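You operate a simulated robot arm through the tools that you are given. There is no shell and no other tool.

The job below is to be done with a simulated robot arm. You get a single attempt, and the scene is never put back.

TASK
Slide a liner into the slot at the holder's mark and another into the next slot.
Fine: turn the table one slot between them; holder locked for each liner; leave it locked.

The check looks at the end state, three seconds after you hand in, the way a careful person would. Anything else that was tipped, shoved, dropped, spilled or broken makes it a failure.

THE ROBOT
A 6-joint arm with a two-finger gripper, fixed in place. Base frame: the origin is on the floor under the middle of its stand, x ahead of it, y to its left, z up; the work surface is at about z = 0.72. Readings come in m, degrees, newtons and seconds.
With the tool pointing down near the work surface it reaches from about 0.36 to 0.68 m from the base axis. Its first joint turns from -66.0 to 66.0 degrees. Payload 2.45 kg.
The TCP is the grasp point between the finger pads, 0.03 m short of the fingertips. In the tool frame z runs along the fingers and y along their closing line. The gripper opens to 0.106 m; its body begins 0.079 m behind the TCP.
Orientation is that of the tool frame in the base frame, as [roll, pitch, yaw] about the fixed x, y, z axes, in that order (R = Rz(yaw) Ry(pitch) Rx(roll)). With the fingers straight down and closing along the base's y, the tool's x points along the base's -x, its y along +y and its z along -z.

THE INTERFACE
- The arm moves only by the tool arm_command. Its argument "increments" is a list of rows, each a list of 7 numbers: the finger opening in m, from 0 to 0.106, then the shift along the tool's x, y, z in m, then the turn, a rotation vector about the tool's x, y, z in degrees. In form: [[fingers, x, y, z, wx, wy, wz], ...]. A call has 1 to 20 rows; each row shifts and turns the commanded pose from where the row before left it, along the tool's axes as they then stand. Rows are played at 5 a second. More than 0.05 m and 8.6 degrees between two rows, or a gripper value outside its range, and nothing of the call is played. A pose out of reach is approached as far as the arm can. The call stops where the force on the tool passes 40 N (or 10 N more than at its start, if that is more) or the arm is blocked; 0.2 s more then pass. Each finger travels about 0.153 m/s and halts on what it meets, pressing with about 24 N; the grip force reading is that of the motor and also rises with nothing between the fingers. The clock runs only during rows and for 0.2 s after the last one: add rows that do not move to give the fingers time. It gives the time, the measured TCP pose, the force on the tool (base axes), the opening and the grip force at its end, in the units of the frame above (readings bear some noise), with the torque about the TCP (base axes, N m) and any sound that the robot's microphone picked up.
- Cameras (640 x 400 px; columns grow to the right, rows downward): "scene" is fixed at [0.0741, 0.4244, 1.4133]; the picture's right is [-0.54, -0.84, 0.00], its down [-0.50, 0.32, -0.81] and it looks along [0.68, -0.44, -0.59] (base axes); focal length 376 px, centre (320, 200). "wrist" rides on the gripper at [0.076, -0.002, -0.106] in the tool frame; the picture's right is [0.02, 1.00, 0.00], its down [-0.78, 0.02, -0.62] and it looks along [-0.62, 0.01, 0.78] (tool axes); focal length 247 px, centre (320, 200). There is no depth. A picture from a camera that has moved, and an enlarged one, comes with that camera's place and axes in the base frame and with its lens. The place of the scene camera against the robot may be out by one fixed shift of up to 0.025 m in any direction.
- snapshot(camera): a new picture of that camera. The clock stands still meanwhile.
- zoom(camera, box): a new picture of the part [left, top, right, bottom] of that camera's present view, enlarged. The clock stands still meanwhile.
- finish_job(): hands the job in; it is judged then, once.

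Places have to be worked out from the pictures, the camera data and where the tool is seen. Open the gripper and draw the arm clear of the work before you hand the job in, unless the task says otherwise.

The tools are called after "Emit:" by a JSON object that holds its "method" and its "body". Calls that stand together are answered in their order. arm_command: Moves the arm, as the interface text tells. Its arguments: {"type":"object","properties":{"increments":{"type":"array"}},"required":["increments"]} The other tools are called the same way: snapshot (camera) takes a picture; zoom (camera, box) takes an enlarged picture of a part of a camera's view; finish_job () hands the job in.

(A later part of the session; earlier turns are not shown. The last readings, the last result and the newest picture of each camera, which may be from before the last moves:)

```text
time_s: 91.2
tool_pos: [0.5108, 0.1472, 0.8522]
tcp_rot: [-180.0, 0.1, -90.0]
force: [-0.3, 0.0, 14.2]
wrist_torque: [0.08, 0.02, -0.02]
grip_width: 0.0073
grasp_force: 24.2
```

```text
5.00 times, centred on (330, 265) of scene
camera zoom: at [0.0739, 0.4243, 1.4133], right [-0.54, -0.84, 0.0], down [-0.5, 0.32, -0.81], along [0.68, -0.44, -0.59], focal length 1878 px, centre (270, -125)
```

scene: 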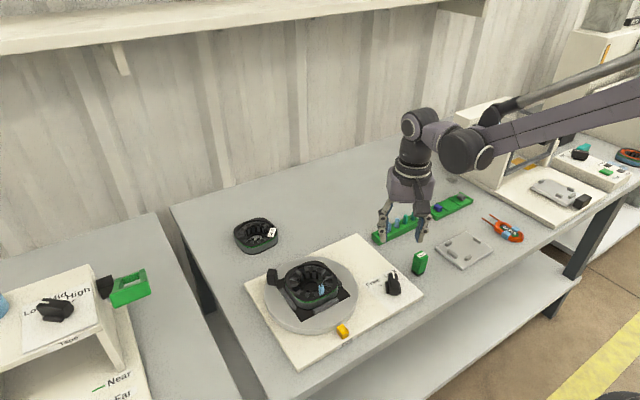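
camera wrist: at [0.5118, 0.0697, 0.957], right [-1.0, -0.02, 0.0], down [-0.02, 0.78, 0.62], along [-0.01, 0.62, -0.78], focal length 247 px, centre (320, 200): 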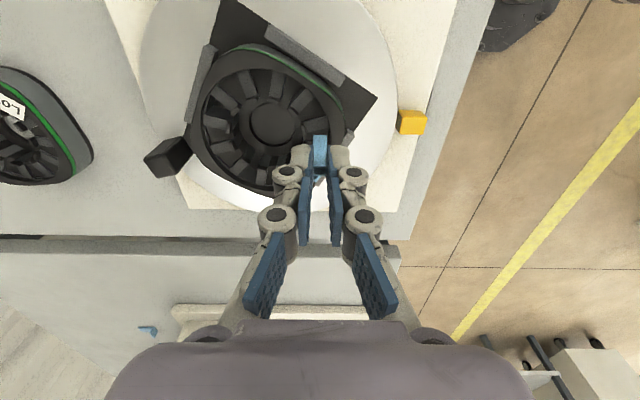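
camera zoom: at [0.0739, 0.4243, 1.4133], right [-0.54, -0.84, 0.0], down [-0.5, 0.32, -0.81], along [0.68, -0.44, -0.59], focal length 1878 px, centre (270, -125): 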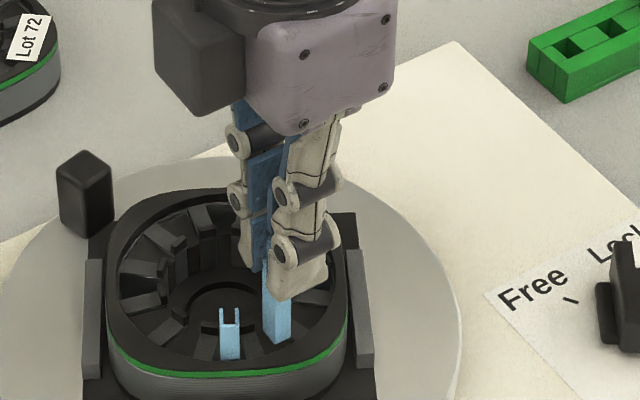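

The contact is real (14 N) and centred under the liner, though the first slot gave none at this height. Looking back, this slot shows no laminated walls, so it may be blocked. I raise 35 mm and inspect the slots closely.

Emit:
{"method": "arm_command", "body": {"increments": [[0.0, 0, 0, -0.005, 0, 0, 0], [0.0, 0, 0, -0.015, 0, 0, 0], [0.0, 0, 0, -0.02, 0, 0, 0], [0.0, 0, 0, -0.02, 0, 0, 0], [0.0, 0, 0, 0, 0, 0, 0]]}}

Emit:
{"method": "zoom", "body": {"camera": "wrist", "box": [230, 60, 350, 140]}}

Emit:
{"method": "zoom", "body": {"camera": "scene", "box": [290, 260, 345, 305]}}

```text
time_s: 92.4
tool_pos: [0.5123, 0.1456, 0.9112]
tcp_rot: [-179.9, 0.0, -90.0]
force: [-0.5, -0.6, 0.0]
wrist_torque: [-0.03, -0.02, 0.0]
grip_width: 0.0074
grasp_force: 24.2
```

```text
5.00 times, centred on (290, 100) of wrist
camera zoom: at [0.5134, 0.0693, 1.0168], right [-1.0, -0.02, 0.0], down [-0.02, 0.78, 0.62], along [-0.01, 0.62, -0.78], focal length 1235 px, centre (470, 700)
```

zoom: 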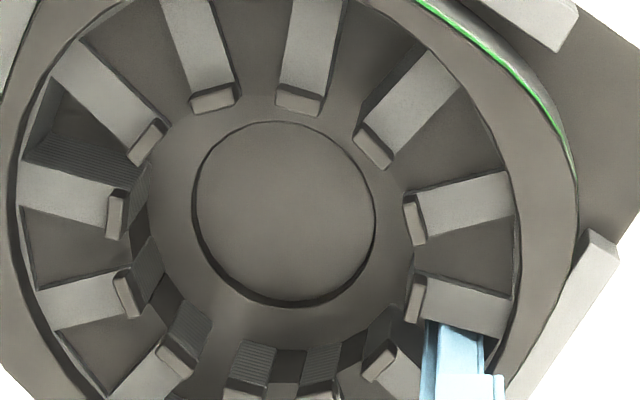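

```text
8.89 times, centred on (318, 282) of scene
camera zoom: at [0.0741, 0.4244, 1.4133], right [-0.54, -0.84, 0.0], down [-0.5, 0.32, -0.81], along [0.68, -0.44, -0.59], focal length 3339 px, centre (342, -533)
```

zoom: 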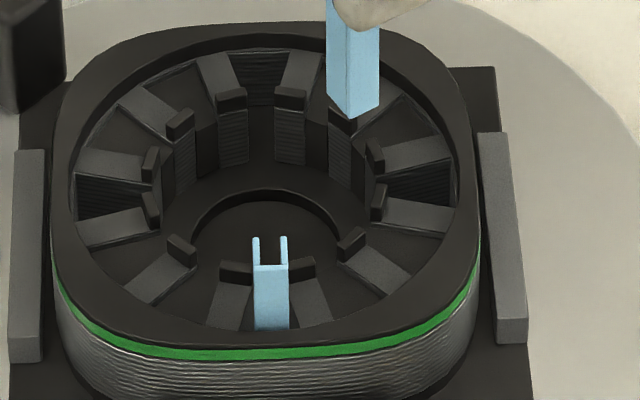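

Now it is clear: only four slots are open (laminated walls visible), 90° apart; the slots between are filled flush. So "one slot" means the next open one, 90° from the first. I'm holding a liner, so I'll put it back in its rack hole, then free the table and turn it 60° more. First I check the liner's seating in the grip.

Emit:
{"method": "zoom", "body": {"camera": "wrist", "box": [240, 90, 400, 190]}}

Emit:
{"method": "zoom", "body": {"camera": "scene", "box": [365, 205, 425, 250]}}

```text
4.00 times, centred on (320, 140) of wrist
camera zoom: at [0.5134, 0.0693, 1.0168], right [-1.0, -0.02, 0.0], down [-0.02, 0.78, 0.62], along [-0.01, 0.62, -0.78], focal length 988 px, centre (320, 440)
```

zoom: 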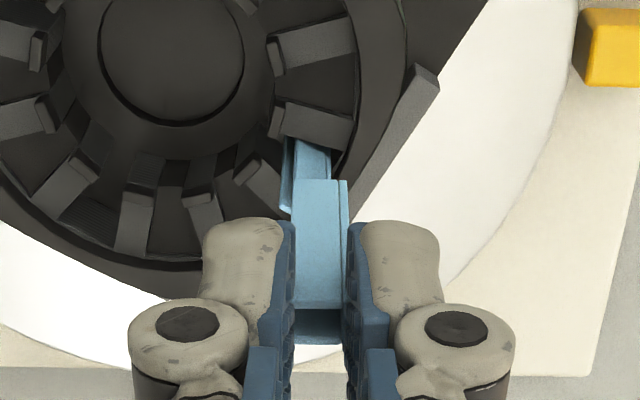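

```text
8.89 times, centred on (395, 228) of scene
camera zoom: at [0.0741, 0.4244, 1.4133], right [-0.54, -0.84, 0.0], down [-0.5, 0.32, -0.81], along [0.68, -0.44, -0.59], focal length 3339 px, centre (-347, -44)
```

zoom: 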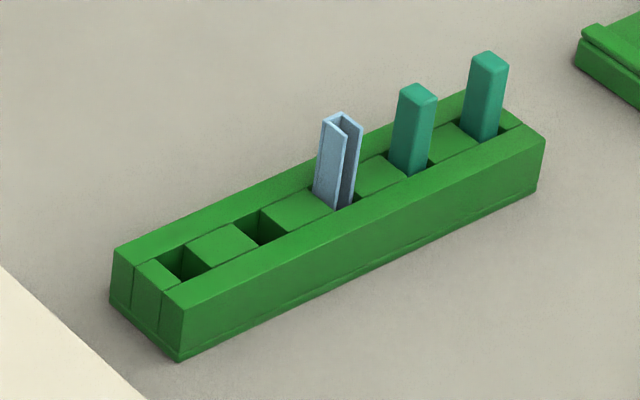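

The liner is still well held. I retrace my path exactly: a quarter turn back, then over to the rack.

Emit:
{"method": "arm_command", "body": {"increments": [[0.0, 0, 0, 0, 0, 0, 8.2], [0.0, 0, 0, 0, 0, 0, 8.2], [0.0, 0, 0, 0, 0, 0, 8.2], [0.0, 0, 0, 0, 0, 0, 8.2], [0.0, 0, 0, 0, 0, 0, 8.2], [0.0, 0, 0, 0, 0, 0, 8.2], [0.0, 0, 0, 0, 0, 0, 8.2], [0.0, 0, 0, 0, 0, 0, 8.2], [0.0, 0, 0, 0, 0, 0, 8.2], [0.0, 0, 0, 0, 0, 0, 8.2], [0.0, 0, 0, 0, 0, 0, 8.0], [0.0, -0.0134, -0.0347, 0, 0, 0, 0], [0.0, -0.0135, -0.0347, 0, 0, 0, 0], [0.0, -0.0135, -0.0347, 0, 0, 0, 0], [0.0, -0.0135, -0.0347, 0, 0, 0, 0], [0.0, -0.0135, -0.0347, 0, 0, 0, 0], [0.0, -0.0135, -0.0347, 0, 0, 0, 0], [0.0, -0.0135, -0.0347, 0, 0, 0, 0], [0.0, -0.0135, -0.0346, 0, 0, 0, 0], [0.0, 0, 0, 0, 0, 0, 0]]}}

Emit:
{"method": "arm_command", "body": {"increments": [[0.0, 0, 0, 0, 0, 0, 8.2], [0.0, 0, 0, 0, 0, 0, 8.2], [0.0, 0, 0, 0, 0, 0, 8.2], [0.0, 0, 0, 0, 0, 0, 8.2], [0.0, 0, 0, 0, 0, 0, 8.2], [0.0, 0, 0, 0, 0, 0, 8.2], [0.0, 0, 0, 0, 0, 0, 8.2], [0.0, 0, 0, 0, 0, 0, 8.2], [0.0, 0, 0, 0, 0, 0, 8.2], [0.0, 0, 0, 0, 0, 0, 8.2], [0.0, 0, 0, 0, 0, 0, 8.0], [0.0, 0, 0, 0.03, 0, 0, 0], [0.0, 0, 0, 0.03, 0, 0, 0], [0.0, 0, 0, 0.012, 0, 0, 0], [0.0, 0, 0, 0, 0, 0, 0]]}}

Emit:
{"method": "zoom", "body": {"camera": "wrist", "box": [280, 90, 360, 160]}}

Emit:
{"method": "zoom", "body": {"camera": "scene", "box": [365, 195, 425, 245]}}

```text
time_s: 96.6
tool_pos: [0.6191, -0.1312, 0.9122]
tcp_rot: [-180.0, -0.1, -179.9]
force: [-0.1, -0.2, -0.8]
wrist_torque: [0.02, -0.02, -0.02]
grip_width: 0.0078
grasp_force: 23.8
```

```text
time_s: 99.8
tool_pos: [0.6188, -0.1315, 0.8392]
tcp_rot: [180.0, 0.2, 90.0]
force: [0.0, 0.1, -0.1]
wrist_torque: [0.01, -0.01, 0.03]
grip_width: 0.0076
grasp_force: 23.8
```

```text
5.71 times, centred on (320, 125) of wrist
camera zoom: at [0.6164, -0.0553, 0.9448], right [1.0, 0.02, 0.0], down [0.02, -0.78, 0.62], along [0.01, -0.62, -0.78], focal length 1411 px, centre (320, 629)
```

zoom: 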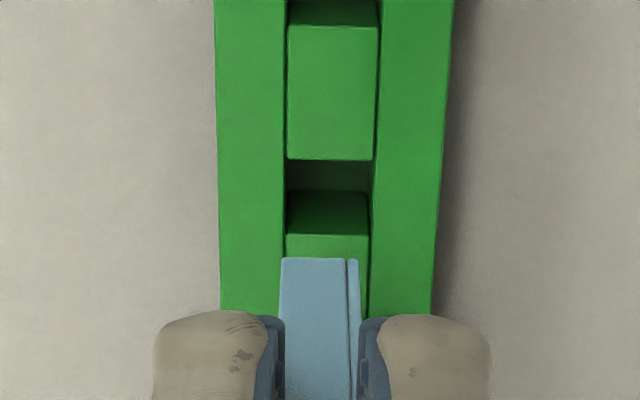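

```text
8.00 times, centred on (395, 220) of scene
camera zoom: at [0.0741, 0.4244, 1.4133], right [-0.54, -0.84, 0.0], down [-0.5, 0.32, -0.81], along [0.68, -0.44, -0.59], focal length 3006 px, centre (-280, 40)
```

zoom: 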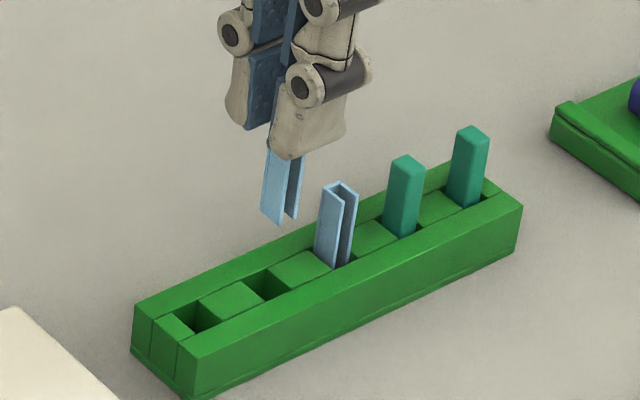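

Position matches the pick pose. I lower the liner back into its hole in steps.

Emit:
{"method": "arm_command", "body": {"increments": [[0.0, 0, 0, 0.012, 0, 0, 0], [0.0, 0, 0, 0.012, 0, 0, 0], [0.0, 0, 0, 0.008, 0, 0, 0], [0.0, 0, 0, 0.006, 0, 0, 0], [0.0, 0, 0, 0.005, 0, 0, 0], [0.0, 0, 0, 0, 0, 0, 0]]}}

Emit:
{"method": "zoom", "body": {"camera": "scene", "box": [365, 195, 425, 245]}}

Emit:
{"method": "zoom", "body": {"camera": "wrist", "box": [280, 90, 360, 160]}}

```text
time_s: 101.2
tool_pos: [0.6186, -0.1302, 0.796]
tcp_rot: [180.0, -0.1, 89.9]
force: [0.7, 0.3, 0.1]
wrist_torque: [0.0, -0.06, 0.03]
grip_width: 0.0076
grasp_force: 23.9
```

```text
8.00 times, centred on (395, 220) of scene
camera zoom: at [0.0741, 0.4244, 1.4133], right [-0.54, -0.84, 0.0], down [-0.5, 0.32, -0.81], along [0.68, -0.44, -0.59], focal length 3006 px, centre (-280, 40)
```

zoom: 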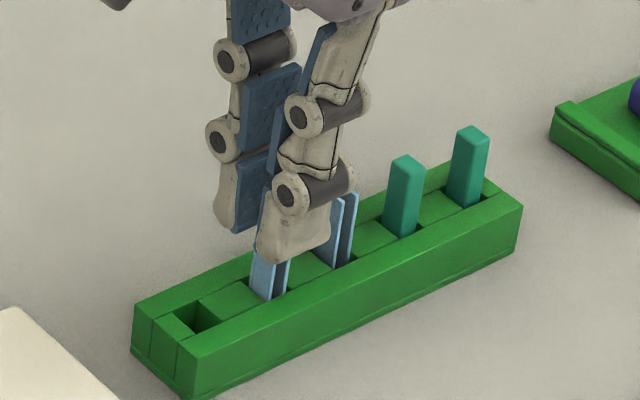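

```text
5.71 times, centred on (320, 125) of wrist
camera zoom: at [0.6158, -0.055, 0.9023], right [1.0, 0.02, 0.0], down [0.02, -0.78, 0.62], along [0.01, -0.62, -0.78], focal length 1411 px, centre (320, 629)
```

zoom: 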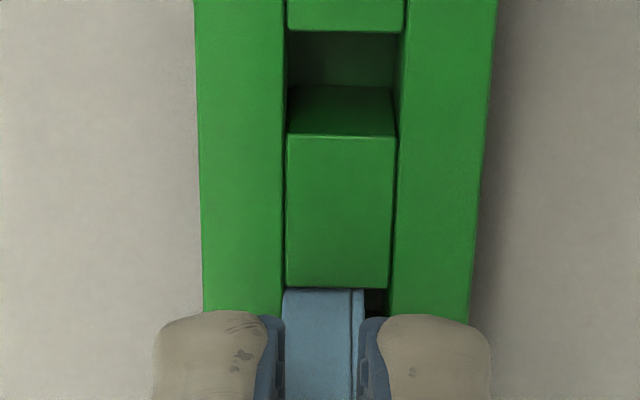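

It is inside its hole with no force. I lower the last 5 mm, release, and rise clear.

Emit:
{"method": "arm_command", "body": {"increments": [[0.0, 0, 0, 0.003, 0, 0, 0], [0.0, 0, 0, 0.002, 0, 0, 0], [0.0, 0, 0, 0, 0, 0, 0], [0.012, 0, 0, 0, 0, 0, 0], [0.025, 0, 0, 0, 0, 0, 0], [0.05, 0, 0, 0, 0, 0, 0], [0.05, 0, 0, 0, 0, 0, 0], [0.05, 0, 0, -0.02, 0, 0, 0], [0.05, 0, 0, -0.03, 0, 0, 0], [0.05, 0, 0, -0.04, 0, 0, 0], [0.05, 0, 0, -0.03, 0, 0, 0], [0.05, 0, 0, 0, 0, 0, 0]]}}

Emit:
{"method": "zoom", "body": {"camera": "scene", "box": [365, 195, 425, 245]}}

Emit:
{"method": "zoom", "body": {"camera": "wrist", "box": [280, 80, 360, 160]}}

```text
time_s: 103.8
tool_pos: [0.6197, -0.1294, 0.9102]
tcp_rot: [-180.0, 0.0, 90.0]
force: [-0.3, 0.2, -0.1]
wrist_torque: [0.0, -0.01, -0.02]
grip_width: 0.05
grasp_force: 0.0
```

```text
8.00 times, centred on (395, 220) of scene
camera zoom: at [0.0741, 0.4244, 1.4133], right [-0.54, -0.84, 0.0], down [-0.5, 0.32, -0.81], along [0.68, -0.44, -0.59], focal length 3006 px, centre (-280, 40)
```

zoom: 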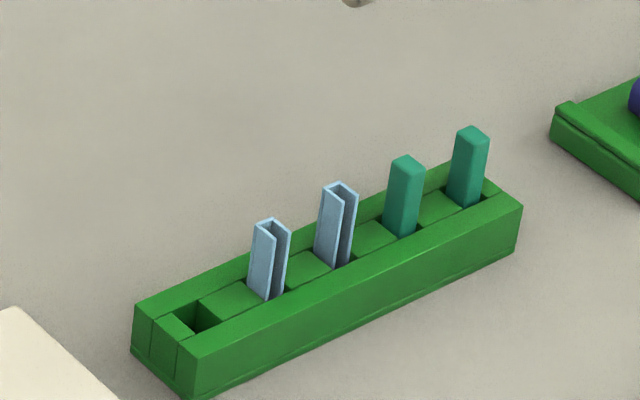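

```text
5.00 times, centred on (320, 120) of wrist
camera zoom: at [0.618, -0.054, 1.016], right [1.0, 0.02, 0.0], down [0.02, -0.78, 0.62], along [0.01, -0.62, -0.78], focal length 1235 px, centre (320, 600)
```

zoom: 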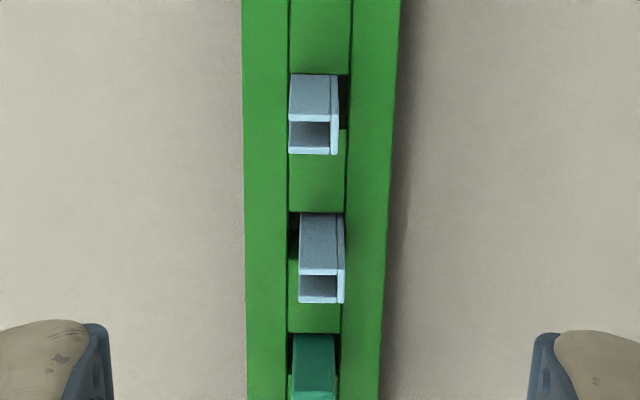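

The liner is back in its place. Now I go to the knob again (yaw 145) to free the table.

Emit:
{"method": "arm_command", "body": {"increments": [[0.06, 0.0235, -0.03054, 0, 0, 0, 0], [0.06, 0.0235, -0.03054, 0, 0, 0, 0], [0.06, 0.0235, -0.03054, 0, 0, 0, 0], [0.06, 0.0235, -0.03054, 0, 0, 0, 0], [0.06, 0.0235, -0.03054, 0, 0, 0, 0], [0.06, 0, 0, 0, 0, 0, -7.86], [0.06, 0, 0, 0, 0, 0, -7.86], [0.06, 0, 0, 0, 0, 0, -7.86], [0.06, 0, 0, 0, 0, 0, -7.86], [0.06, 0, 0, 0, 0, 0, -7.86], [0.06, 0, 0, 0, 0, 0, -7.85], [0.06, 0, 0, 0, 0, 0, -7.85], [0.06, 0, 0, 0, 0, 0, 0]]}}

Emit:
{"method": "zoom", "body": {"camera": "wrist", "box": [260, 40, 380, 160]}}

```text
time_s: 106.6
tool_pos: [0.4669, -0.014, 0.9113]
tcp_rot: [-180.0, -0.1, 145.2]
force: [-0.6, 0.6, -0.3]
wrist_torque: [0.01, 0.0, -0.02]
grip_width: 0.0599
grasp_force: 0.0
```

```text
3.33 times, centred on (320, 100) of wrist
camera zoom: at [0.4027, 0.0285, 1.0168], right [0.55, 0.83, 0.0], down [0.65, -0.43, 0.62], along [0.52, -0.34, -0.78], focal length 823 px, centre (320, 533)
```

zoom: 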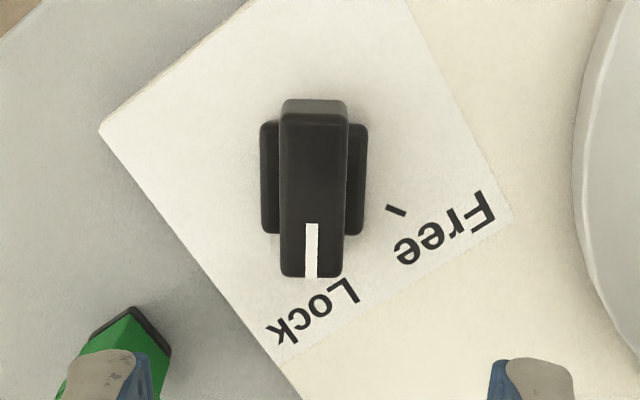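

The bar appears about 2.5 mm to the left of the hand's centre; I correct for that, descend, cage the bar and check.

Emit:
{"method": "arm_command", "body": {"increments": [[0.06, 0, -0.0025, 0.04, 0, 0, 0], [0.06, 0, 0, 0.04, 0, 0, 0], [0.06, 0, 0, 0.03, 0, 0, 0], [0.06, 0, 0, 0.0195, 0, 0, 0], [0.06, 0, 0, 0, 0, 0, 0], [0.035, 0, 0, 0, 0, 0, 0], [0.025, 0, 0, 0, 0, 0, 0], [0.025, 0, 0, 0, 0, 0, 0]]}}

Emit:
{"method": "zoom", "body": {"camera": "wrist", "box": [250, 80, 390, 200]}}

```text
time_s: 108.4
tool_pos: [0.4636, -0.0163, 0.7821]
tcp_rot: [-179.9, 0.0, 145.0]
force: [-1.0, 0.1, -0.1]
wrist_torque: [-0.02, -0.02, -0.03]
grip_width: 0.025
grasp_force: 0.1
```

```text
3.33 times, centred on (320, 140) of wrist
camera zoom: at [0.3996, 0.0255, 0.8875], right [0.56, 0.83, 0.0], down [0.65, -0.43, 0.62], along [0.52, -0.35, -0.78], focal length 823 px, centre (320, 400)
```

zoom: 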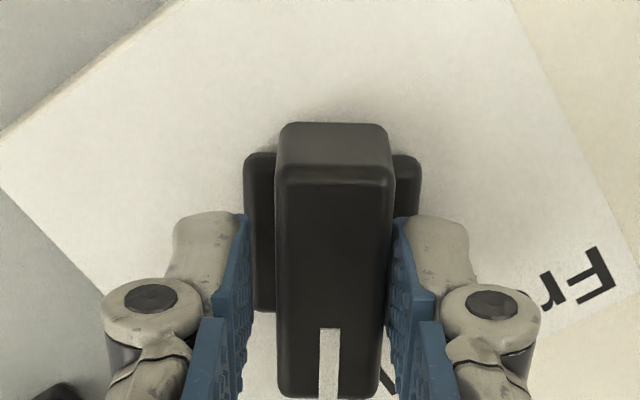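

Now the bar is about 2.4 mm to the right, so the earlier position was right; I move back, then close to the loose cage.

Emit:
{"method": "arm_command", "body": {"increments": [[0.028, 0, 0.0023, 0, 0, 0, 0], [0.025, 0, 0, 0, 0, 0, 0], [0.022, 0, 0, 0, 0, 0, 0], [0.022, 0, 0, 0, 0, 0, 0]]}}

Emit:
{"method": "zoom", "body": {"camera": "wrist", "box": [250, 80, 390, 200]}}

```text
time_s: 109.4
tool_pos: [0.4645, -0.0144, 0.783]
tcp_rot: [-179.9, 0.1, 145.0]
force: [0.1, 0.0, -0.4]
wrist_torque: [0.02, 0.0, -0.01]
grip_width: 0.0221
grasp_force: 0.0
```

```text
3.33 times, centred on (320, 140) of wrist
camera zoom: at [0.4013, 0.0273, 0.8879], right [0.56, 0.83, 0.0], down [0.65, -0.43, 0.62], along [0.52, -0.35, -0.78], focal length 823 px, centre (320, 400)
```

zoom: 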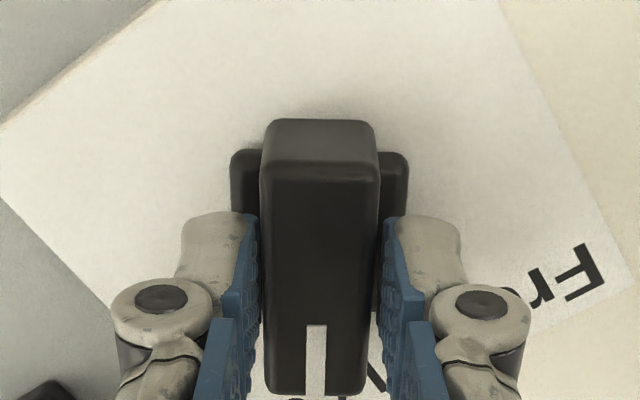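

Centred and caged. I turn 70° counter-clockwise to Free.

Emit:
{"method": "arm_command", "body": {"increments": [[0.022, 0, 0, 0, 0, 0, -7], [0.022, 0, 0, 0, 0, 0, -7], [0.022, 0, 0, 0, 0, 0, -7], [0.022, 0, 0, 0, 0, 0, -7], [0.022, 0, 0, 0, 0, 0, -7], [0.022, 0, 0, 0, 0, 0, -7], [0.022, 0, 0, 0, 0, 0, -7], [0.022, 0, 0, 0, 0, 0, -7], [0.022, 0, 0, 0, 0, 0, -7], [0.022, 0, 0, 0, 0, 0, -7], [0.022, 0, 0, 0, 0, 0, 0]]}}

Emit:
{"method": "zoom", "body": {"camera": "wrist", "box": [250, 80, 390, 200]}}

Emit:
{"method": "zoom", "body": {"camera": "scene", "box": [350, 240, 430, 300]}}

```text
time_s: 111.8
tool_pos: [0.4665, -0.014, 0.7822]
tcp_rot: [-180.0, 0.1, -144.8]
force: [-0.7, -0.5, 0.9]
wrist_torque: [-0.03, -0.03, -0.03]
grip_width: 0.0221
grasp_force: 0.1
```

```text
3.33 times, centred on (320, 140) of wrist
camera zoom: at [0.4043, -0.0599, 0.8873], right [-0.59, 0.8, 0.0], down [0.63, 0.47, 0.62], along [0.5, 0.37, -0.78], focal length 823 px, centre (320, 400)
```

zoom: 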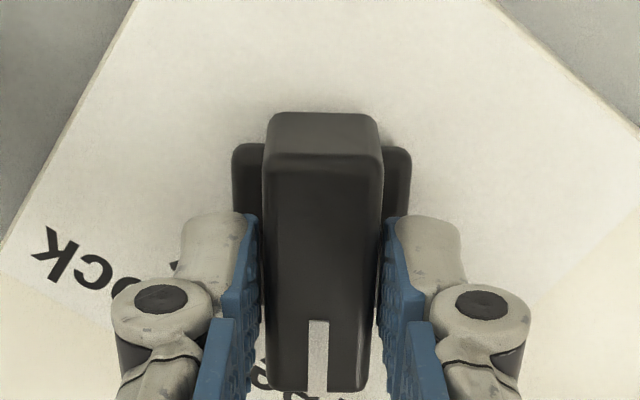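

```text
6.67 times, centred on (390, 270) of scene
camera zoom: at [0.0741, 0.4244, 1.4133], right [-0.54, -0.84, 0.0], down [-0.5, 0.32, -0.81], along [0.68, -0.44, -0.59], focal length 2505 px, centre (-147, -267)
```

zoom: 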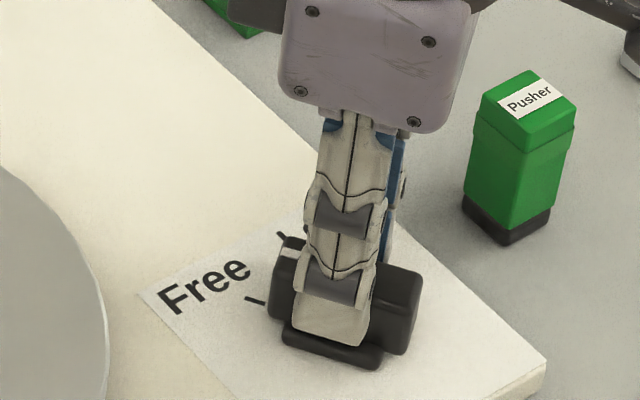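

The knob is at Free. I open, rise, and travel over to the handle post (now at about (0.64, 0.174)) with yaw 195.

Emit:
{"method": "arm_command", "body": {"increments": [[0.04, 0, 0, 0, 0, 0, 0], [0.06, 0, 0, 0, 0, 0, 0], [0.06, 0, 0, -0.03, 0, 0, 0], [0.06, 0, 0, -0.05, 0, 0, 0], [0.06, 0, 0, -0.05, 0, 0, 0], [0.06, 0, 0, 0, 0, 0, 6.67], [0.06, 0, 0, 0, 0, 0, 6.67], [0.06, 0, 0, 0, 0, 0, 6.66], [0.06, -0.0362, 0.0228, 0, 0, 0, 0], [0.06, -0.0362, 0.0228, 0, 0, 0, 0], [0.06, -0.0362, 0.0228, 0, 0, 0, 0], [0.06, -0.0362, 0.0228, 0, 0, 0, 0], [0.06, -0.0362, 0.0228, 0, 0, 0, 0], [0.06, -0.0363, 0.0229, 0, 0, 0, 0], [0.06, 0, 0, 0.03, 0, 0, 0], [0.06, 0, 0, 0.013, 0, 0, 0], [0.06, 0, 0, 0, 0, 0, 0]]}}

Emit:
{"method": "zoom", "body": {"camera": "wrist", "box": [260, 80, 380, 180]}}

Emit:
{"method": "zoom", "body": {"camera": "scene", "box": [240, 200, 440, 340]}}

```text
time_s: 115.4
tool_pos: [0.6403, 0.1749, 0.8675]
tcp_rot: [179.9, 0.0, -164.9]
force: [0.0, -0.3, -0.6]
wrist_torque: [-0.02, 0.04, 0.01]
grip_width: 0.0601
grasp_force: 0.0
```

```text
4.00 times, centred on (320, 130) of wrist
camera zoom: at [0.566, 0.1529, 0.973], right [-0.28, 0.96, 0.0], down [0.75, 0.22, 0.62], along [0.6, 0.17, -0.78], focal length 988 px, centre (320, 480)
```

zoom: 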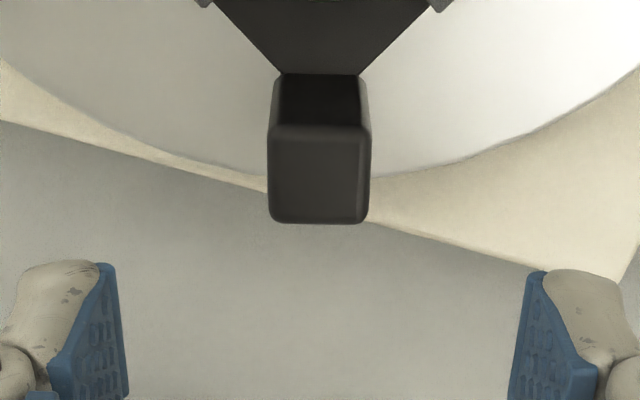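

```text
2.86 times, centred on (340, 270) of scene
camera zoom: at [0.0741, 0.4244, 1.4133], right [-0.54, -0.84, 0.0], down [-0.5, 0.32, -0.81], along [0.68, -0.44, -0.59], focal length 1073 px, centre (263, 0)
```

zoom: 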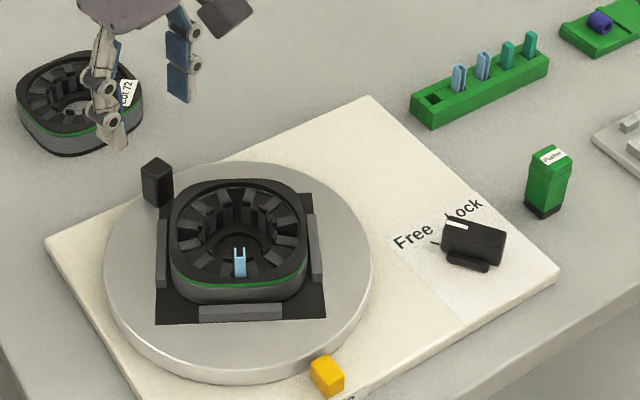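

The post is right under the hand. I descend, centre on it by closing, and relax to the loose cage.

Emit:
{"method": "arm_command", "body": {"increments": [[0.06, 0, -0.0005, 0.03, 0, 0, 0], [0.06, 0, 0, 0.03, 0, 0, 0], [0.06, 0, 0, 0.0175, 0, 0, 0], [0.06, 0, 0, 0, 0, 0, 0], [0.04, 0, 0, 0, 0, 0, 0], [0.026, 0, 0, 0, 0, 0, 0], [0.022, 0, 0, 0, 0, 0, 0], [0.022, 0, 0, 0, 0, 0, 0]]}}

Emit:
{"method": "zoom", "body": {"camera": "wrist", "box": [240, 60, 400, 180]}}

```text
time_s: 117.2
tool_pos: [0.6417, 0.1758, 0.7906]
tcp_rot: [180.0, 0.0, -165.0]
force: [0.1, -0.3, -0.3]
wrist_torque: [0.0, 0.01, -0.03]
grip_width: 0.0223
grasp_force: 0.0
```

```text
3.33 times, centred on (320, 120) of wrist
camera zoom: at [0.5672, 0.1526, 0.8961], right [-0.28, 0.96, 0.0], down [0.75, 0.22, 0.62], along [0.6, 0.17, -0.78], focal length 823 px, centre (320, 467)
```

zoom: 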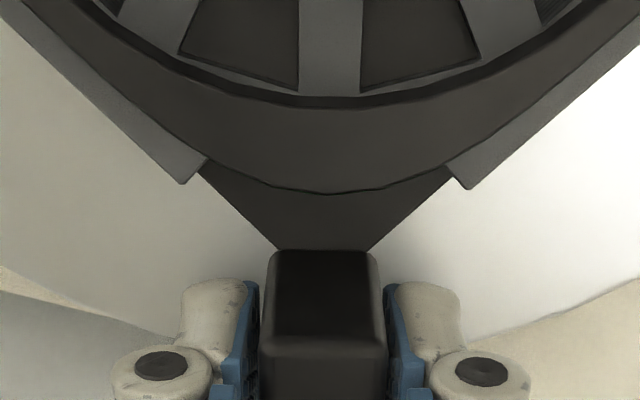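

Caged and centred. I sweep the first 30° of the 60° arc clockwise.

Emit:
{"method": "arm_command", "body": {"increments": [[0.022, 0.00013, -0.0049, 0, 0, 0, 3], [0.022, 0.00013, -0.0049, 0, 0, 0, 3], [0.022, 0.00013, -0.0049, 0, 0, 0, 3], [0.022, 0.00013, -0.0049, 0, 0, 0, 3], [0.022, 0.00013, -0.0049, 0, 0, 0, 3], [0.022, 0.00013, -0.0049, 0, 0, 0, 3], [0.022, 0.00013, -0.0049, 0, 0, 0, 3], [0.022, 0.00013, -0.0049, 0, 0, 0, 3], [0.022, 0.00013, -0.0049, 0, 0, 0, 3], [0.022, 0.00013, -0.0049, 0, 0, 0, 3], [0.022, 0, 0, 0, 0, 0, 0]]}}

Emit:
{"method": "zoom", "body": {"camera": "wrist", "box": [240, 60, 400, 180]}}

Emit:
{"method": "zoom", "body": {"camera": "scene", "box": [240, 220, 400, 340]}}

```text
time_s: 119.6
tool_pos: [0.6403, 0.1263, 0.7917]
tcp_rot: [-179.8, 0.0, 165.0]
force: [0.2, -0.2, -0.5]
wrist_torque: [-0.01, 0.02, -0.01]
grip_width: 0.0224
grasp_force: 0.1
```

```text
3.33 times, centred on (320, 120) of wrist
camera zoom: at [0.5661, 0.1438, 0.897], right [0.24, 0.97, 0.0], down [0.76, -0.19, 0.62], along [0.6, -0.15, -0.78], focal length 823 px, centre (320, 467)
```

zoom: 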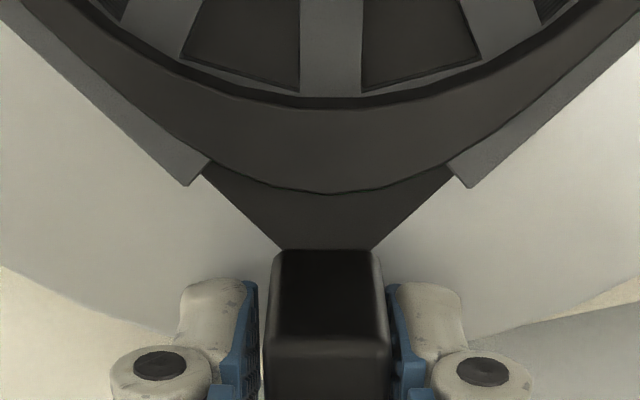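

```text
3.33 times, centred on (320, 280) of scene
camera zoom: at [0.0741, 0.4244, 1.4133], right [-0.54, -0.84, 0.0], down [-0.5, 0.32, -0.81], along [0.68, -0.44, -0.59], focal length 1252 px, centre (320, -67)
```

zoom: 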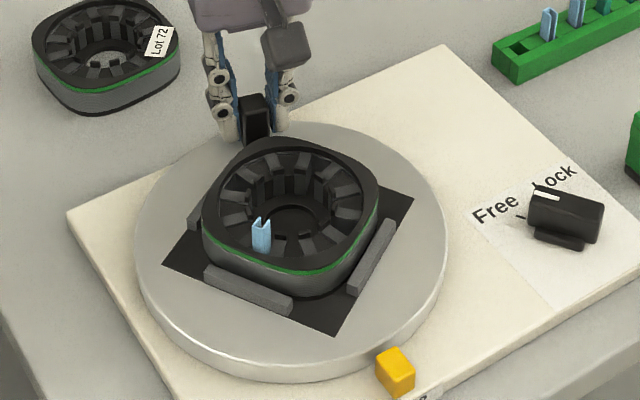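

Turning nicely without force; the first liner rides along in its slot. I sweep the remaining 30°.

Emit:
{"method": "arm_command", "body": {"increments": [[0.022, 0.00013, -0.0049, 0, 0, 0, 3], [0.022, 0.00013, -0.0049, 0, 0, 0, 3], [0.022, 0.00013, -0.0049, 0, 0, 0, 3], [0.022, 0.00013, -0.0049, 0, 0, 0, 3], [0.022, 0.00013, -0.0049, 0, 0, 0, 3], [0.022, 0.00013, -0.0049, 0, 0, 0, 3], [0.022, 0.00013, -0.0049, 0, 0, 0, 3], [0.022, 0.00013, -0.0049, 0, 0, 0, 3], [0.022, 0.00013, -0.0049, 0, 0, 0, 3], [0.022, 0.00013, -0.0049, 0, 0, 0, 3], [0.022, 0, 0, 0, 0, 0, 0]]}}

Emit:
{"method": "zoom", "body": {"camera": "wrist", "box": [240, 60, 400, 180]}}

Emit:
{"method": "zoom", "body": {"camera": "scene", "box": [240, 220, 400, 340]}}

```text
time_s: 122.0
tool_pos: [0.6164, 0.0831, 0.7904]
tcp_rot: [-179.9, 0.0, 135.0]
force: [-0.5, -0.5, -0.4]
wrist_torque: [0.01, 0.01, -0.01]
grip_width: 0.022
grasp_force: 0.0
```

```text
3.33 times, centred on (320, 120) of wrist
camera zoom: at [0.5606, 0.1356, 0.8961], right [0.69, 0.72, 0.0], down [0.57, -0.54, 0.62], along [0.45, -0.43, -0.78], focal length 823 px, centre (320, 467)
```

zoom: 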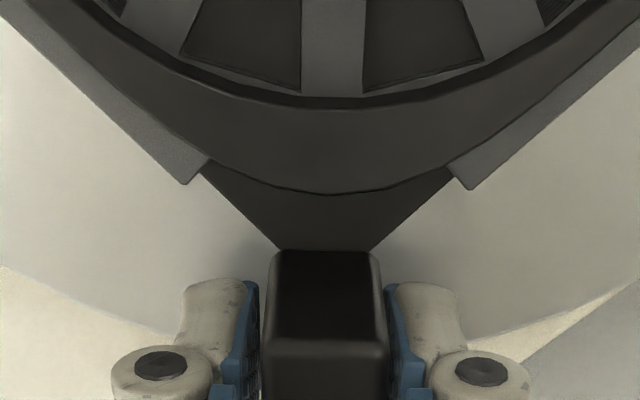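

```text
3.33 times, centred on (320, 280) of scene
camera zoom: at [0.0741, 0.4244, 1.4133], right [-0.54, -0.84, 0.0], down [-0.5, 0.32, -0.81], along [0.68, -0.44, -0.59], focal length 1252 px, centre (320, -67)
```

zoom: 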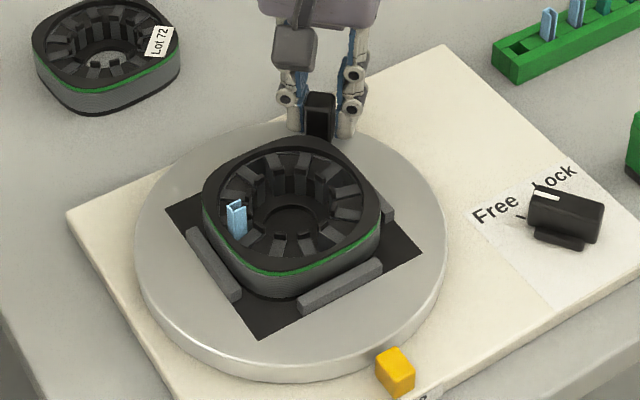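

Table is at 90° from the start. I close once to centre the post exactly, open, and rise clear.

Emit:
{"method": "arm_command", "body": {"increments": [[0.02, 0, 0, 0, 0, 0, 0], [0.018, 0, 0, 0, 0, 0, 0], [0.018, 0, 0, 0, 0, 0, 0], [0.022, 0, 0, 0, 0, 0, 0], [0.035, 0, 0, 0, 0, 0, 0], [0.05, 0, 0, 0, 0, 0, 0], [0.05, 0, 0, -0.02, 0, 0, 0], [0.05, 0, 0, -0.03, 0, 0, 0], [0.05, 0, 0, -0.04, 0, 0, 0], [0.05, 0, 0, -0.04, 0, 0, 0], [0.05, 0, 0, 0, 0, 0, -7.5], [0.05, 0, 0, 0, 0, 0, -7.5], [0.05, 0, 0, 0, 0, 0, -7.5], [0.05, 0, 0, 0, 0, 0, -7.5], [0.05, 0, 0, 0, 0, 0, -7.5], [0.05, 0, 0, 0, 0, 0, -7.5], [0.05, 0, 0, 0, 0, 0, 0]]}}

Emit:
{"method": "zoom", "body": {"camera": "scene", "box": [240, 220, 400, 340]}}

```text
time_s: 125.6
tool_pos: [0.6165, 0.0833, 0.9218]
tcp_rot: [180.0, -0.1, 180.0]
force: [0.1, -0.2, -0.6]
wrist_torque: [0.01, -0.01, -0.03]
grip_width: 0.0501
grasp_force: 0.1
```

```text
3.33 times, centred on (320, 280) of scene
camera zoom: at [0.0741, 0.4244, 1.4133], right [-0.54, -0.84, 0.0], down [-0.5, 0.32, -0.81], along [0.68, -0.44, -0.59], focal length 1252 px, centre (320, -67)
```

zoom: 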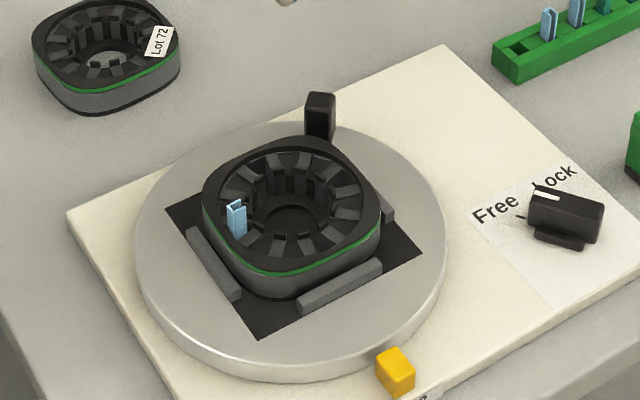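

Now a look from above to verify that the next open slot lies at the mark.

Emit:
{"method": "arm_command", "body": {"increments": [[0.05, 0.0328, 0.0221, -0.01, 0, 0, 0], [0.05, 0.0328, 0.0221, -0.02, 0, 0, 0], [0.05, 0.0328, 0.0221, -0.02, 0, 0, 0], [0.05, 0, 0, 0, 0, 7.0, 0], [0.05, 0, 0, 0, 0, 7.0, 0], [0.05, 0, 0, 0, 0, 7.0, 0], [0.05, 0, 0, 0, 0, 4.0, 0], [0.05, 0, 0, 0, 0, 0, 0]]}}

Emit:
{"method": "zoom", "body": {"camera": "wrist", "box": [280, 120, 360, 230]}}

Emit:
{"method": "zoom", "body": {"camera": "wrist", "box": [280, 80, 360, 160]}}

Emit:
{"method": "zoom", "body": {"camera": "scene", "box": [285, 255, 350, 305]}}

```text
time_s: 127.4
tool_pos: [0.5175, 0.1512, 0.9708]
tcp_rot: [180.0, -25.2, -180.0]
force: [-0.3, 0.4, -0.4]
wrist_torque: [0.0, 0.0, 0.0]
grip_width: 0.0499
grasp_force: 0.0
```

```text
3.64 times, centred on (320, 175) of wrist
camera zoom: at [0.493, 0.1484, 1.099], right [-0.02, 1.0, 0.01], down [0.97, 0.02, 0.23], along [0.23, 0.01, -0.97], focal length 898 px, centre (320, 291)
```

zoom: 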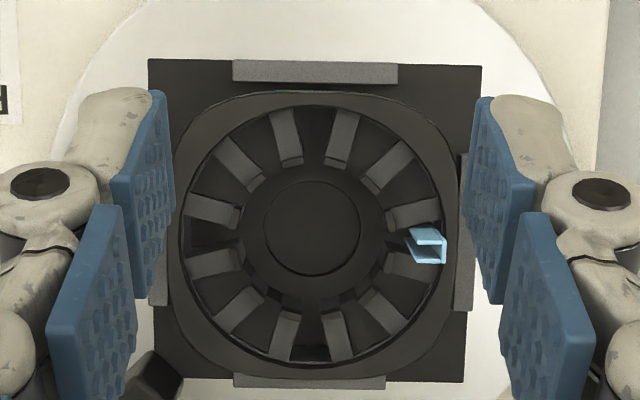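

```text
5.00 times, centred on (320, 120) of wrist
camera zoom: at [0.493, 0.1484, 1.099], right [-0.02, 1.0, 0.01], down [0.97, 0.02, 0.23], along [0.23, 0.01, -0.97], focal length 1235 px, centre (320, 600)
```

zoom: 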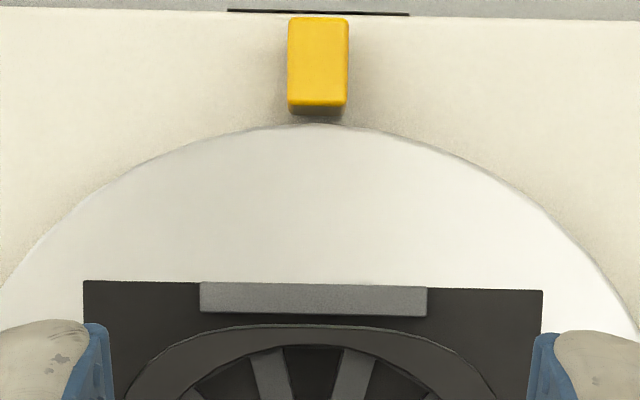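

```text
8.00 times, centred on (318, 280) of scene
camera zoom: at [0.0741, 0.4244, 1.4133], right [-0.54, -0.84, 0.0], down [-0.5, 0.32, -0.81], along [0.68, -0.44, -0.59], focal length 3006 px, centre (340, -440)
```

zoom: 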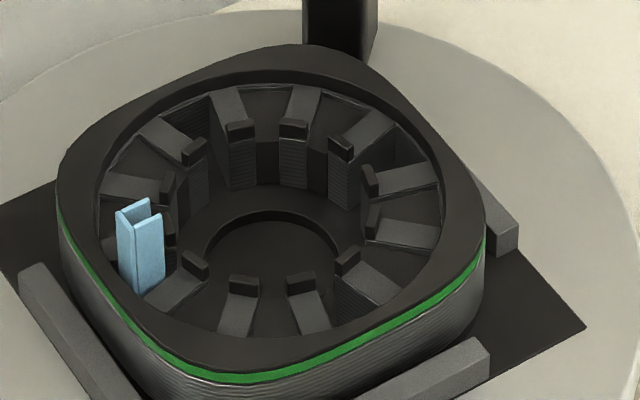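

The table is exactly square again (first liner one open slot away at +y) and an open slot with laminated walls is at the mark. I level the tool and go to the knob to lock.

Emit:
{"method": "arm_command", "body": {"increments": [[0.06, 0, 0, 0, 0, -6.3, 0], [0.06, 0, 0, 0, 0, -6.3, 0], [0.06, 0, 0, 0, 0, -6.3, 0], [0.06, 0, 0, 0, 0, -6.2, 0], [0.06, 0, 0, 0, 0, 0, -7], [0.06, 0, 0, 0, 0, 0, -7], [0.06, 0, 0, 0, 0, 0, -7], [0.06, 0, 0, 0, 0, 0, -7], [0.06, 0, 0, 0, 0, 0, -7], [0.06, 0.0343, -0.0266, 0, 0, 0, 0], [0.06, 0.0343, -0.0266, 0, 0, 0, 0], [0.06, 0.0343, -0.0266, 0, 0, 0, 0], [0.06, 0.0343, -0.0266, 0, 0, 0, 0], [0.06, 0, 0, 0.03, 0, 0, 0], [0.06, 0, 0, 0.03, 0, 0, 0], [0.06, 0, 0, 0, 0, 0, 0], [0.06, 0, 0, 0, 0, 0, 0]]}}

Emit:
{"method": "zoom", "body": {"camera": "wrist", "box": [260, 40, 380, 160]}}

```text
time_s: 131.0
tool_pos: [0.468, -0.0154, 0.9097]
tcp_rot: [-179.8, 0.0, -144.9]
force: [0.3, -0.6, 0.9]
wrist_torque: [0.03, 0.01, -0.01]
grip_width: 0.0601
grasp_force: 0.1
```

```text
3.33 times, centred on (320, 100) of wrist
camera zoom: at [0.4058, -0.0611, 1.0161], right [-0.59, 0.81, 0.0], down [0.63, 0.46, 0.62], along [0.5, 0.37, -0.78], focal length 823 px, centre (320, 533)
```

zoom: 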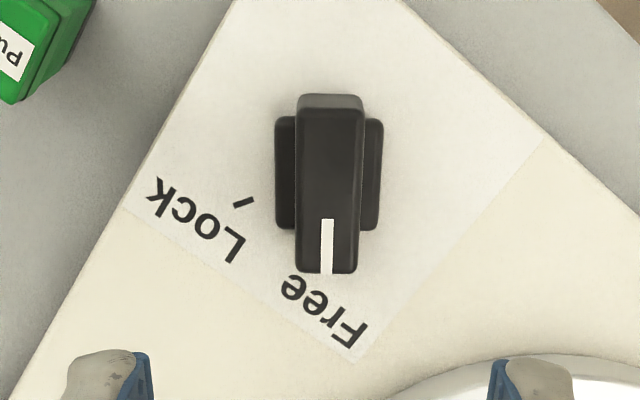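

The bar lies about 2 mm to the right; I correct, descend, and cage it.

Emit:
{"method": "arm_command", "body": {"increments": [[0.06, 0.0012, 0.0019, 0.04, 0, 0, 0], [0.06, 0, 0, 0.04, 0, 0, 0], [0.06, 0, 0, 0.03, 0, 0, 0], [0.06, 0, 0, 0.0185, 0, 0, 0], [0.06, 0, 0, 0, 0, 0, 0], [0.035, 0, 0, 0, 0, 0, 0], [0.025, 0, 0, 0, 0, 0, 0], [0.025, 0, 0, 0, 0, 0, 0]]}}

Emit:
{"method": "zoom", "body": {"camera": "wrist", "box": [250, 80, 390, 200]}}

```text
time_s: 132.8
tool_pos: [0.4664, -0.0129, 0.7821]
tcp_rot: [-179.8, 0.1, -145.1]
force: [0.0, -0.3, 0.2]
wrist_torque: [0.02, 0.0, 0.0]
grip_width: 0.0249
grasp_force: 0.0
```

```text
3.33 times, centred on (320, 140) of wrist
camera zoom: at [0.4026, -0.0588, 0.8885], right [-0.59, 0.81, 0.0], down [0.63, 0.46, 0.62], along [0.5, 0.37, -0.78], focal length 823 px, centre (320, 400)
```

zoom: 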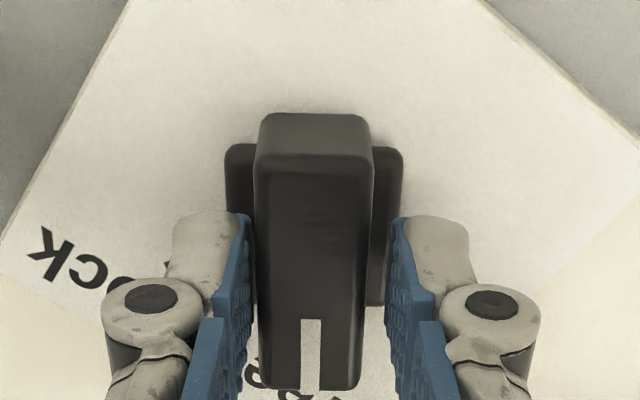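

Slightly left by about 1 mm; I adjust, cage, and turn 70° clockwise to Lock.

Emit:
{"method": "arm_command", "body": {"increments": [[0.025, 0, -0.001, 0, 0, 0, 0], [0.022, 0, 0, 0, 0, 0, 0], [0.022, 0, 0, 0, 0, 0, 7], [0.022, 0, 0, 0, 0, 0, 7], [0.022, 0, 0, 0, 0, 0, 7], [0.022, 0, 0, 0, 0, 0, 7], [0.022, 0, 0, 0, 0, 0, 7], [0.022, 0, 0, 0, 0, 0, 7], [0.022, 0, 0, 0, 0, 0, 7], [0.022, 0, 0, 0, 0, 0, 7], [0.022, 0, 0, 0, 0, 0, 7], [0.022, 0, 0, 0, 0, 0, 7], [0.022, 0, 0, 0, 0, 0, 0]]}}

Emit:
{"method": "zoom", "body": {"camera": "wrist", "box": [250, 80, 390, 200]}}

Emit:
{"method": "zoom", "body": {"camera": "scene", "box": [350, 240, 430, 300]}}

```text
time_s: 135.6
tool_pos: [0.4666, -0.0161, 0.782]
tcp_rot: [180.0, 0.1, 144.9]
force: [-0.1, -0.5, -0.1]
wrist_torque: [0.03, 0.03, -0.02]
grip_width: 0.0223
grasp_force: 0.0
```

```text
3.33 times, centred on (320, 140) of wrist
camera zoom: at [0.4019, 0.0257, 0.8883], right [0.56, 0.83, 0.0], down [0.65, -0.44, 0.62], along [0.52, -0.35, -0.78], focal length 823 px, centre (320, 400)
```

zoom: 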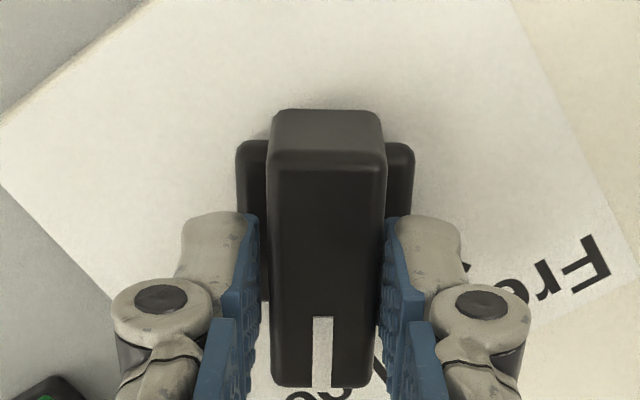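

```text
6.67 times, centred on (390, 270) of scene
camera zoom: at [0.0741, 0.4244, 1.4133], right [-0.54, -0.84, 0.0], down [-0.5, 0.32, -0.81], along [0.68, -0.44, -0.59], focal length 2505 px, centre (-147, -267)
```

zoom: 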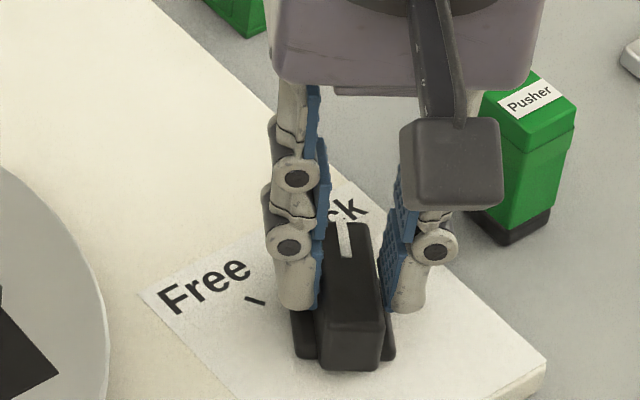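

The knob followed to Lock. I open, rise, and confirm the pointer before returning to the rack.

Emit:
{"method": "arm_command", "body": {"increments": [[0.035, 0, 0, 0, 0, 0, 0], [0.055, 0, 0, 0, 0, 0, 0], [0.06, 0, 0, -0.02, 0, 0, 0], [0.06, 0, 0, -0.03, 0, 0, 0], [0.06, 0, 0, -0.04, 0, 0, 0], [0.06, 0, 0, -0.04, 0, 0, 0], [0.06, 0, 0, 0, 0, 0, 0]]}}

Emit:
{"method": "zoom", "body": {"camera": "wrist", "box": [260, 40, 380, 160]}}

Emit:
{"method": "zoom", "body": {"camera": "scene", "box": [240, 220, 440, 350]}}

```text
time_s: 137.2
tool_pos: [0.4653, -0.0153, 0.9118]
tcp_rot: [-180.0, 0.1, 145.1]
force: [0.4, 0.5, -0.1]
wrist_torque: [-0.02, 0.0, -0.03]
grip_width: 0.0603
grasp_force: 0.1
```

```text
3.33 times, centred on (320, 100) of wrist
camera zoom: at [0.4009, 0.0274, 1.0181], right [0.56, 0.83, 0.0], down [0.65, -0.43, 0.62], along [0.52, -0.35, -0.78], focal length 823 px, centre (320, 533)
```

zoom: 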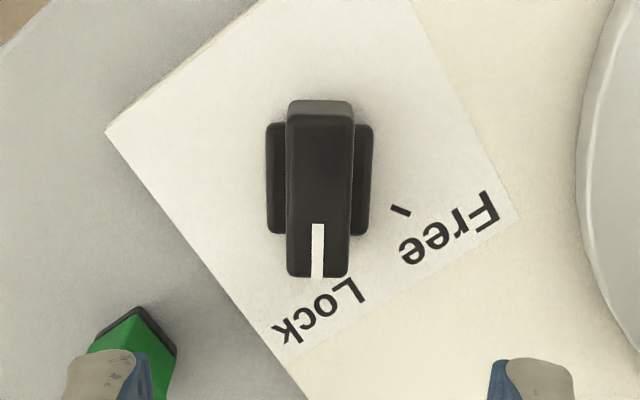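

```text
3.08 times, centred on (340, 285) of scene
camera zoom: at [0.0741, 0.4244, 1.4133], right [-0.54, -0.84, 0.0], down [-0.5, 0.32, -0.81], along [0.68, -0.44, -0.59], focal length 1156 px, centre (258, -62)
```

zoom: 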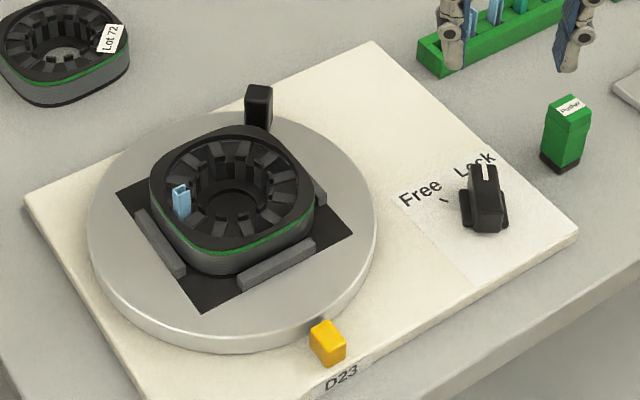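

Locked at the mark. Now back to the rack for the second liner.

Emit:
{"method": "arm_command", "body": {"increments": [[0.05, 0, 0, 0, 0, 0, 7.86], [0.05, 0, 0, 0, 0, 0, 7.86], [0.05, 0, 0, 0, 0, 0, 7.86], [0.05, 0, 0, 0, 0, 0, 7.86], [0.05, 0, 0, 0, 0, 0, 7.86], [0.05, 0, 0, 0, 0, 0, 7.85], [0.05, 0, 0, 0, 0, 0, 7.85], [0.05, -0.0232, 0.0307, 0, 0, 0, 0], [0.05, -0.0232, 0.0307, 0, 0, 0, 0], [0.05, -0.0232, 0.0307, 0, 0, 0, 0], [0.05, -0.0232, 0.0307, 0, 0, 0, 0], [0.05, -0.0232, 0.0307, 0, 0, 0, 0], [0.05, 0, 0, 0.03, 0, 0, 0], [0.05, 0, 0, 0.03, 0, 0, 0], [0.05, 0, 0, 0, 0, 0, 0], [0.05, 0, 0, 0, 0, 0, 0]]}}

Emit:
{"method": "zoom", "body": {"camera": "wrist", "box": [280, 90, 360, 200]}}

```text
time_s: 140.6
tool_pos: [0.6202, -0.1342, 0.8526]
tcp_rot: [179.9, 0.2, 90.0]
force: [-0.6, -0.6, 0.3]
wrist_torque: [0.01, 0.01, 0.0]
grip_width: 0.0499
grasp_force: 0.0
```

```text
3.64 times, centred on (320, 145) of wrist
camera zoom: at [0.6177, -0.0568, 0.9581], right [1.0, 0.02, 0.0], down [0.02, -0.78, 0.62], along [0.02, -0.62, -0.78], focal length 898 px, centre (320, 400)
```

zoom: 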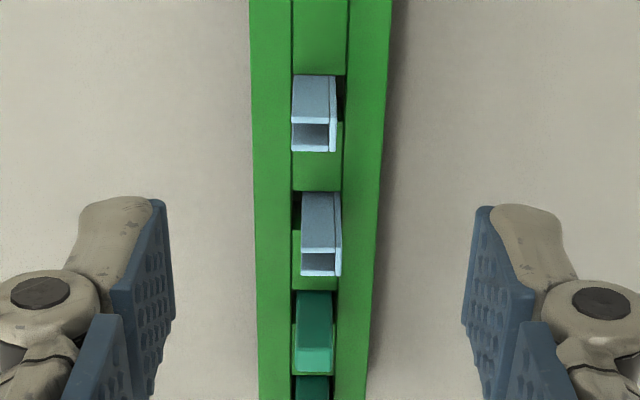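

The liner appears about 2 mm further toward +y relative to the hand than before; I shift to reproduce the earlier hand-liner offset, descend and check.

Emit:
{"method": "arm_command", "body": {"increments": [[0.05, 0.0019, -0.0013, 0.02, 0, 0, 0], [0.05, 0, 0, 0.02, 0, 0, 0], [0.05, 0, 0, 0.012, 0, 0, 0], [0.05, 0, 0, 0.009, 0, 0, 0], [0.05, 0, 0, 0, 0, 0, 0]]}}

Emit:
{"method": "zoom", "body": {"camera": "wrist", "box": [240, 90, 400, 190]}}

```text
time_s: 141.8
tool_pos: [0.6196, -0.1285, 0.7896]
tcp_rot: [179.9, 0.0, 90.1]
force: [0.7, -0.2, 0.0]
wrist_torque: [-0.06, 0.0, 0.03]
grip_width: 0.0501
grasp_force: 0.0
```

```text
4.00 times, centred on (320, 140) of wrist
camera zoom: at [0.6169, -0.0533, 0.896], right [1.0, 0.02, 0.0], down [0.02, -0.78, 0.62], along [0.02, -0.62, -0.78], focal length 988 px, centre (320, 440)
```

zoom: 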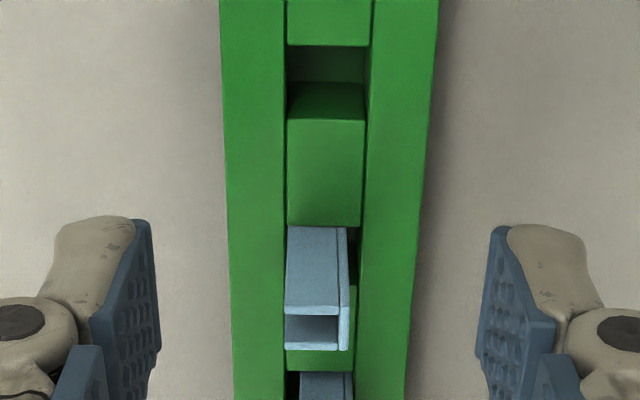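

The offset is now about 1.5–2 mm too much the other way; I trim it by 2 mm and close, then lift.

Emit:
{"method": "arm_command", "body": {"increments": [[0.05, -0.002, -0.0005, 0, 0, 0, 0], [0.05, 0, 0, 0, 0, 0, 0]]}}

Emit:
{"method": "zoom", "body": {"camera": "wrist", "box": [240, 90, 400, 190]}}

```text
time_s: 142.4
tool_pos: [0.6178, -0.1316, 0.7898]
tcp_rot: [179.9, 0.1, 90.0]
force: [-0.2, -0.9, 0.1]
wrist_torque: [-0.03, -0.02, -0.04]
grip_width: 0.0504
grasp_force: 0.1
```

```text
4.00 times, centred on (320, 140) of wrist
camera zoom: at [0.6163, -0.0555, 0.8967], right [1.0, 0.02, 0.0], down [0.02, -0.78, 0.62], along [0.02, -0.62, -0.78], focal length 988 px, centre (320, 440)
```

zoom: 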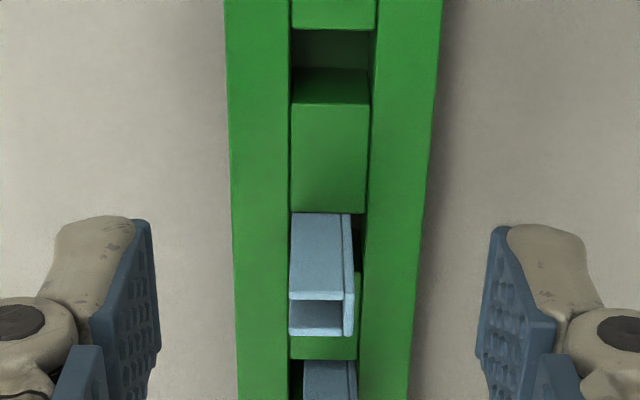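

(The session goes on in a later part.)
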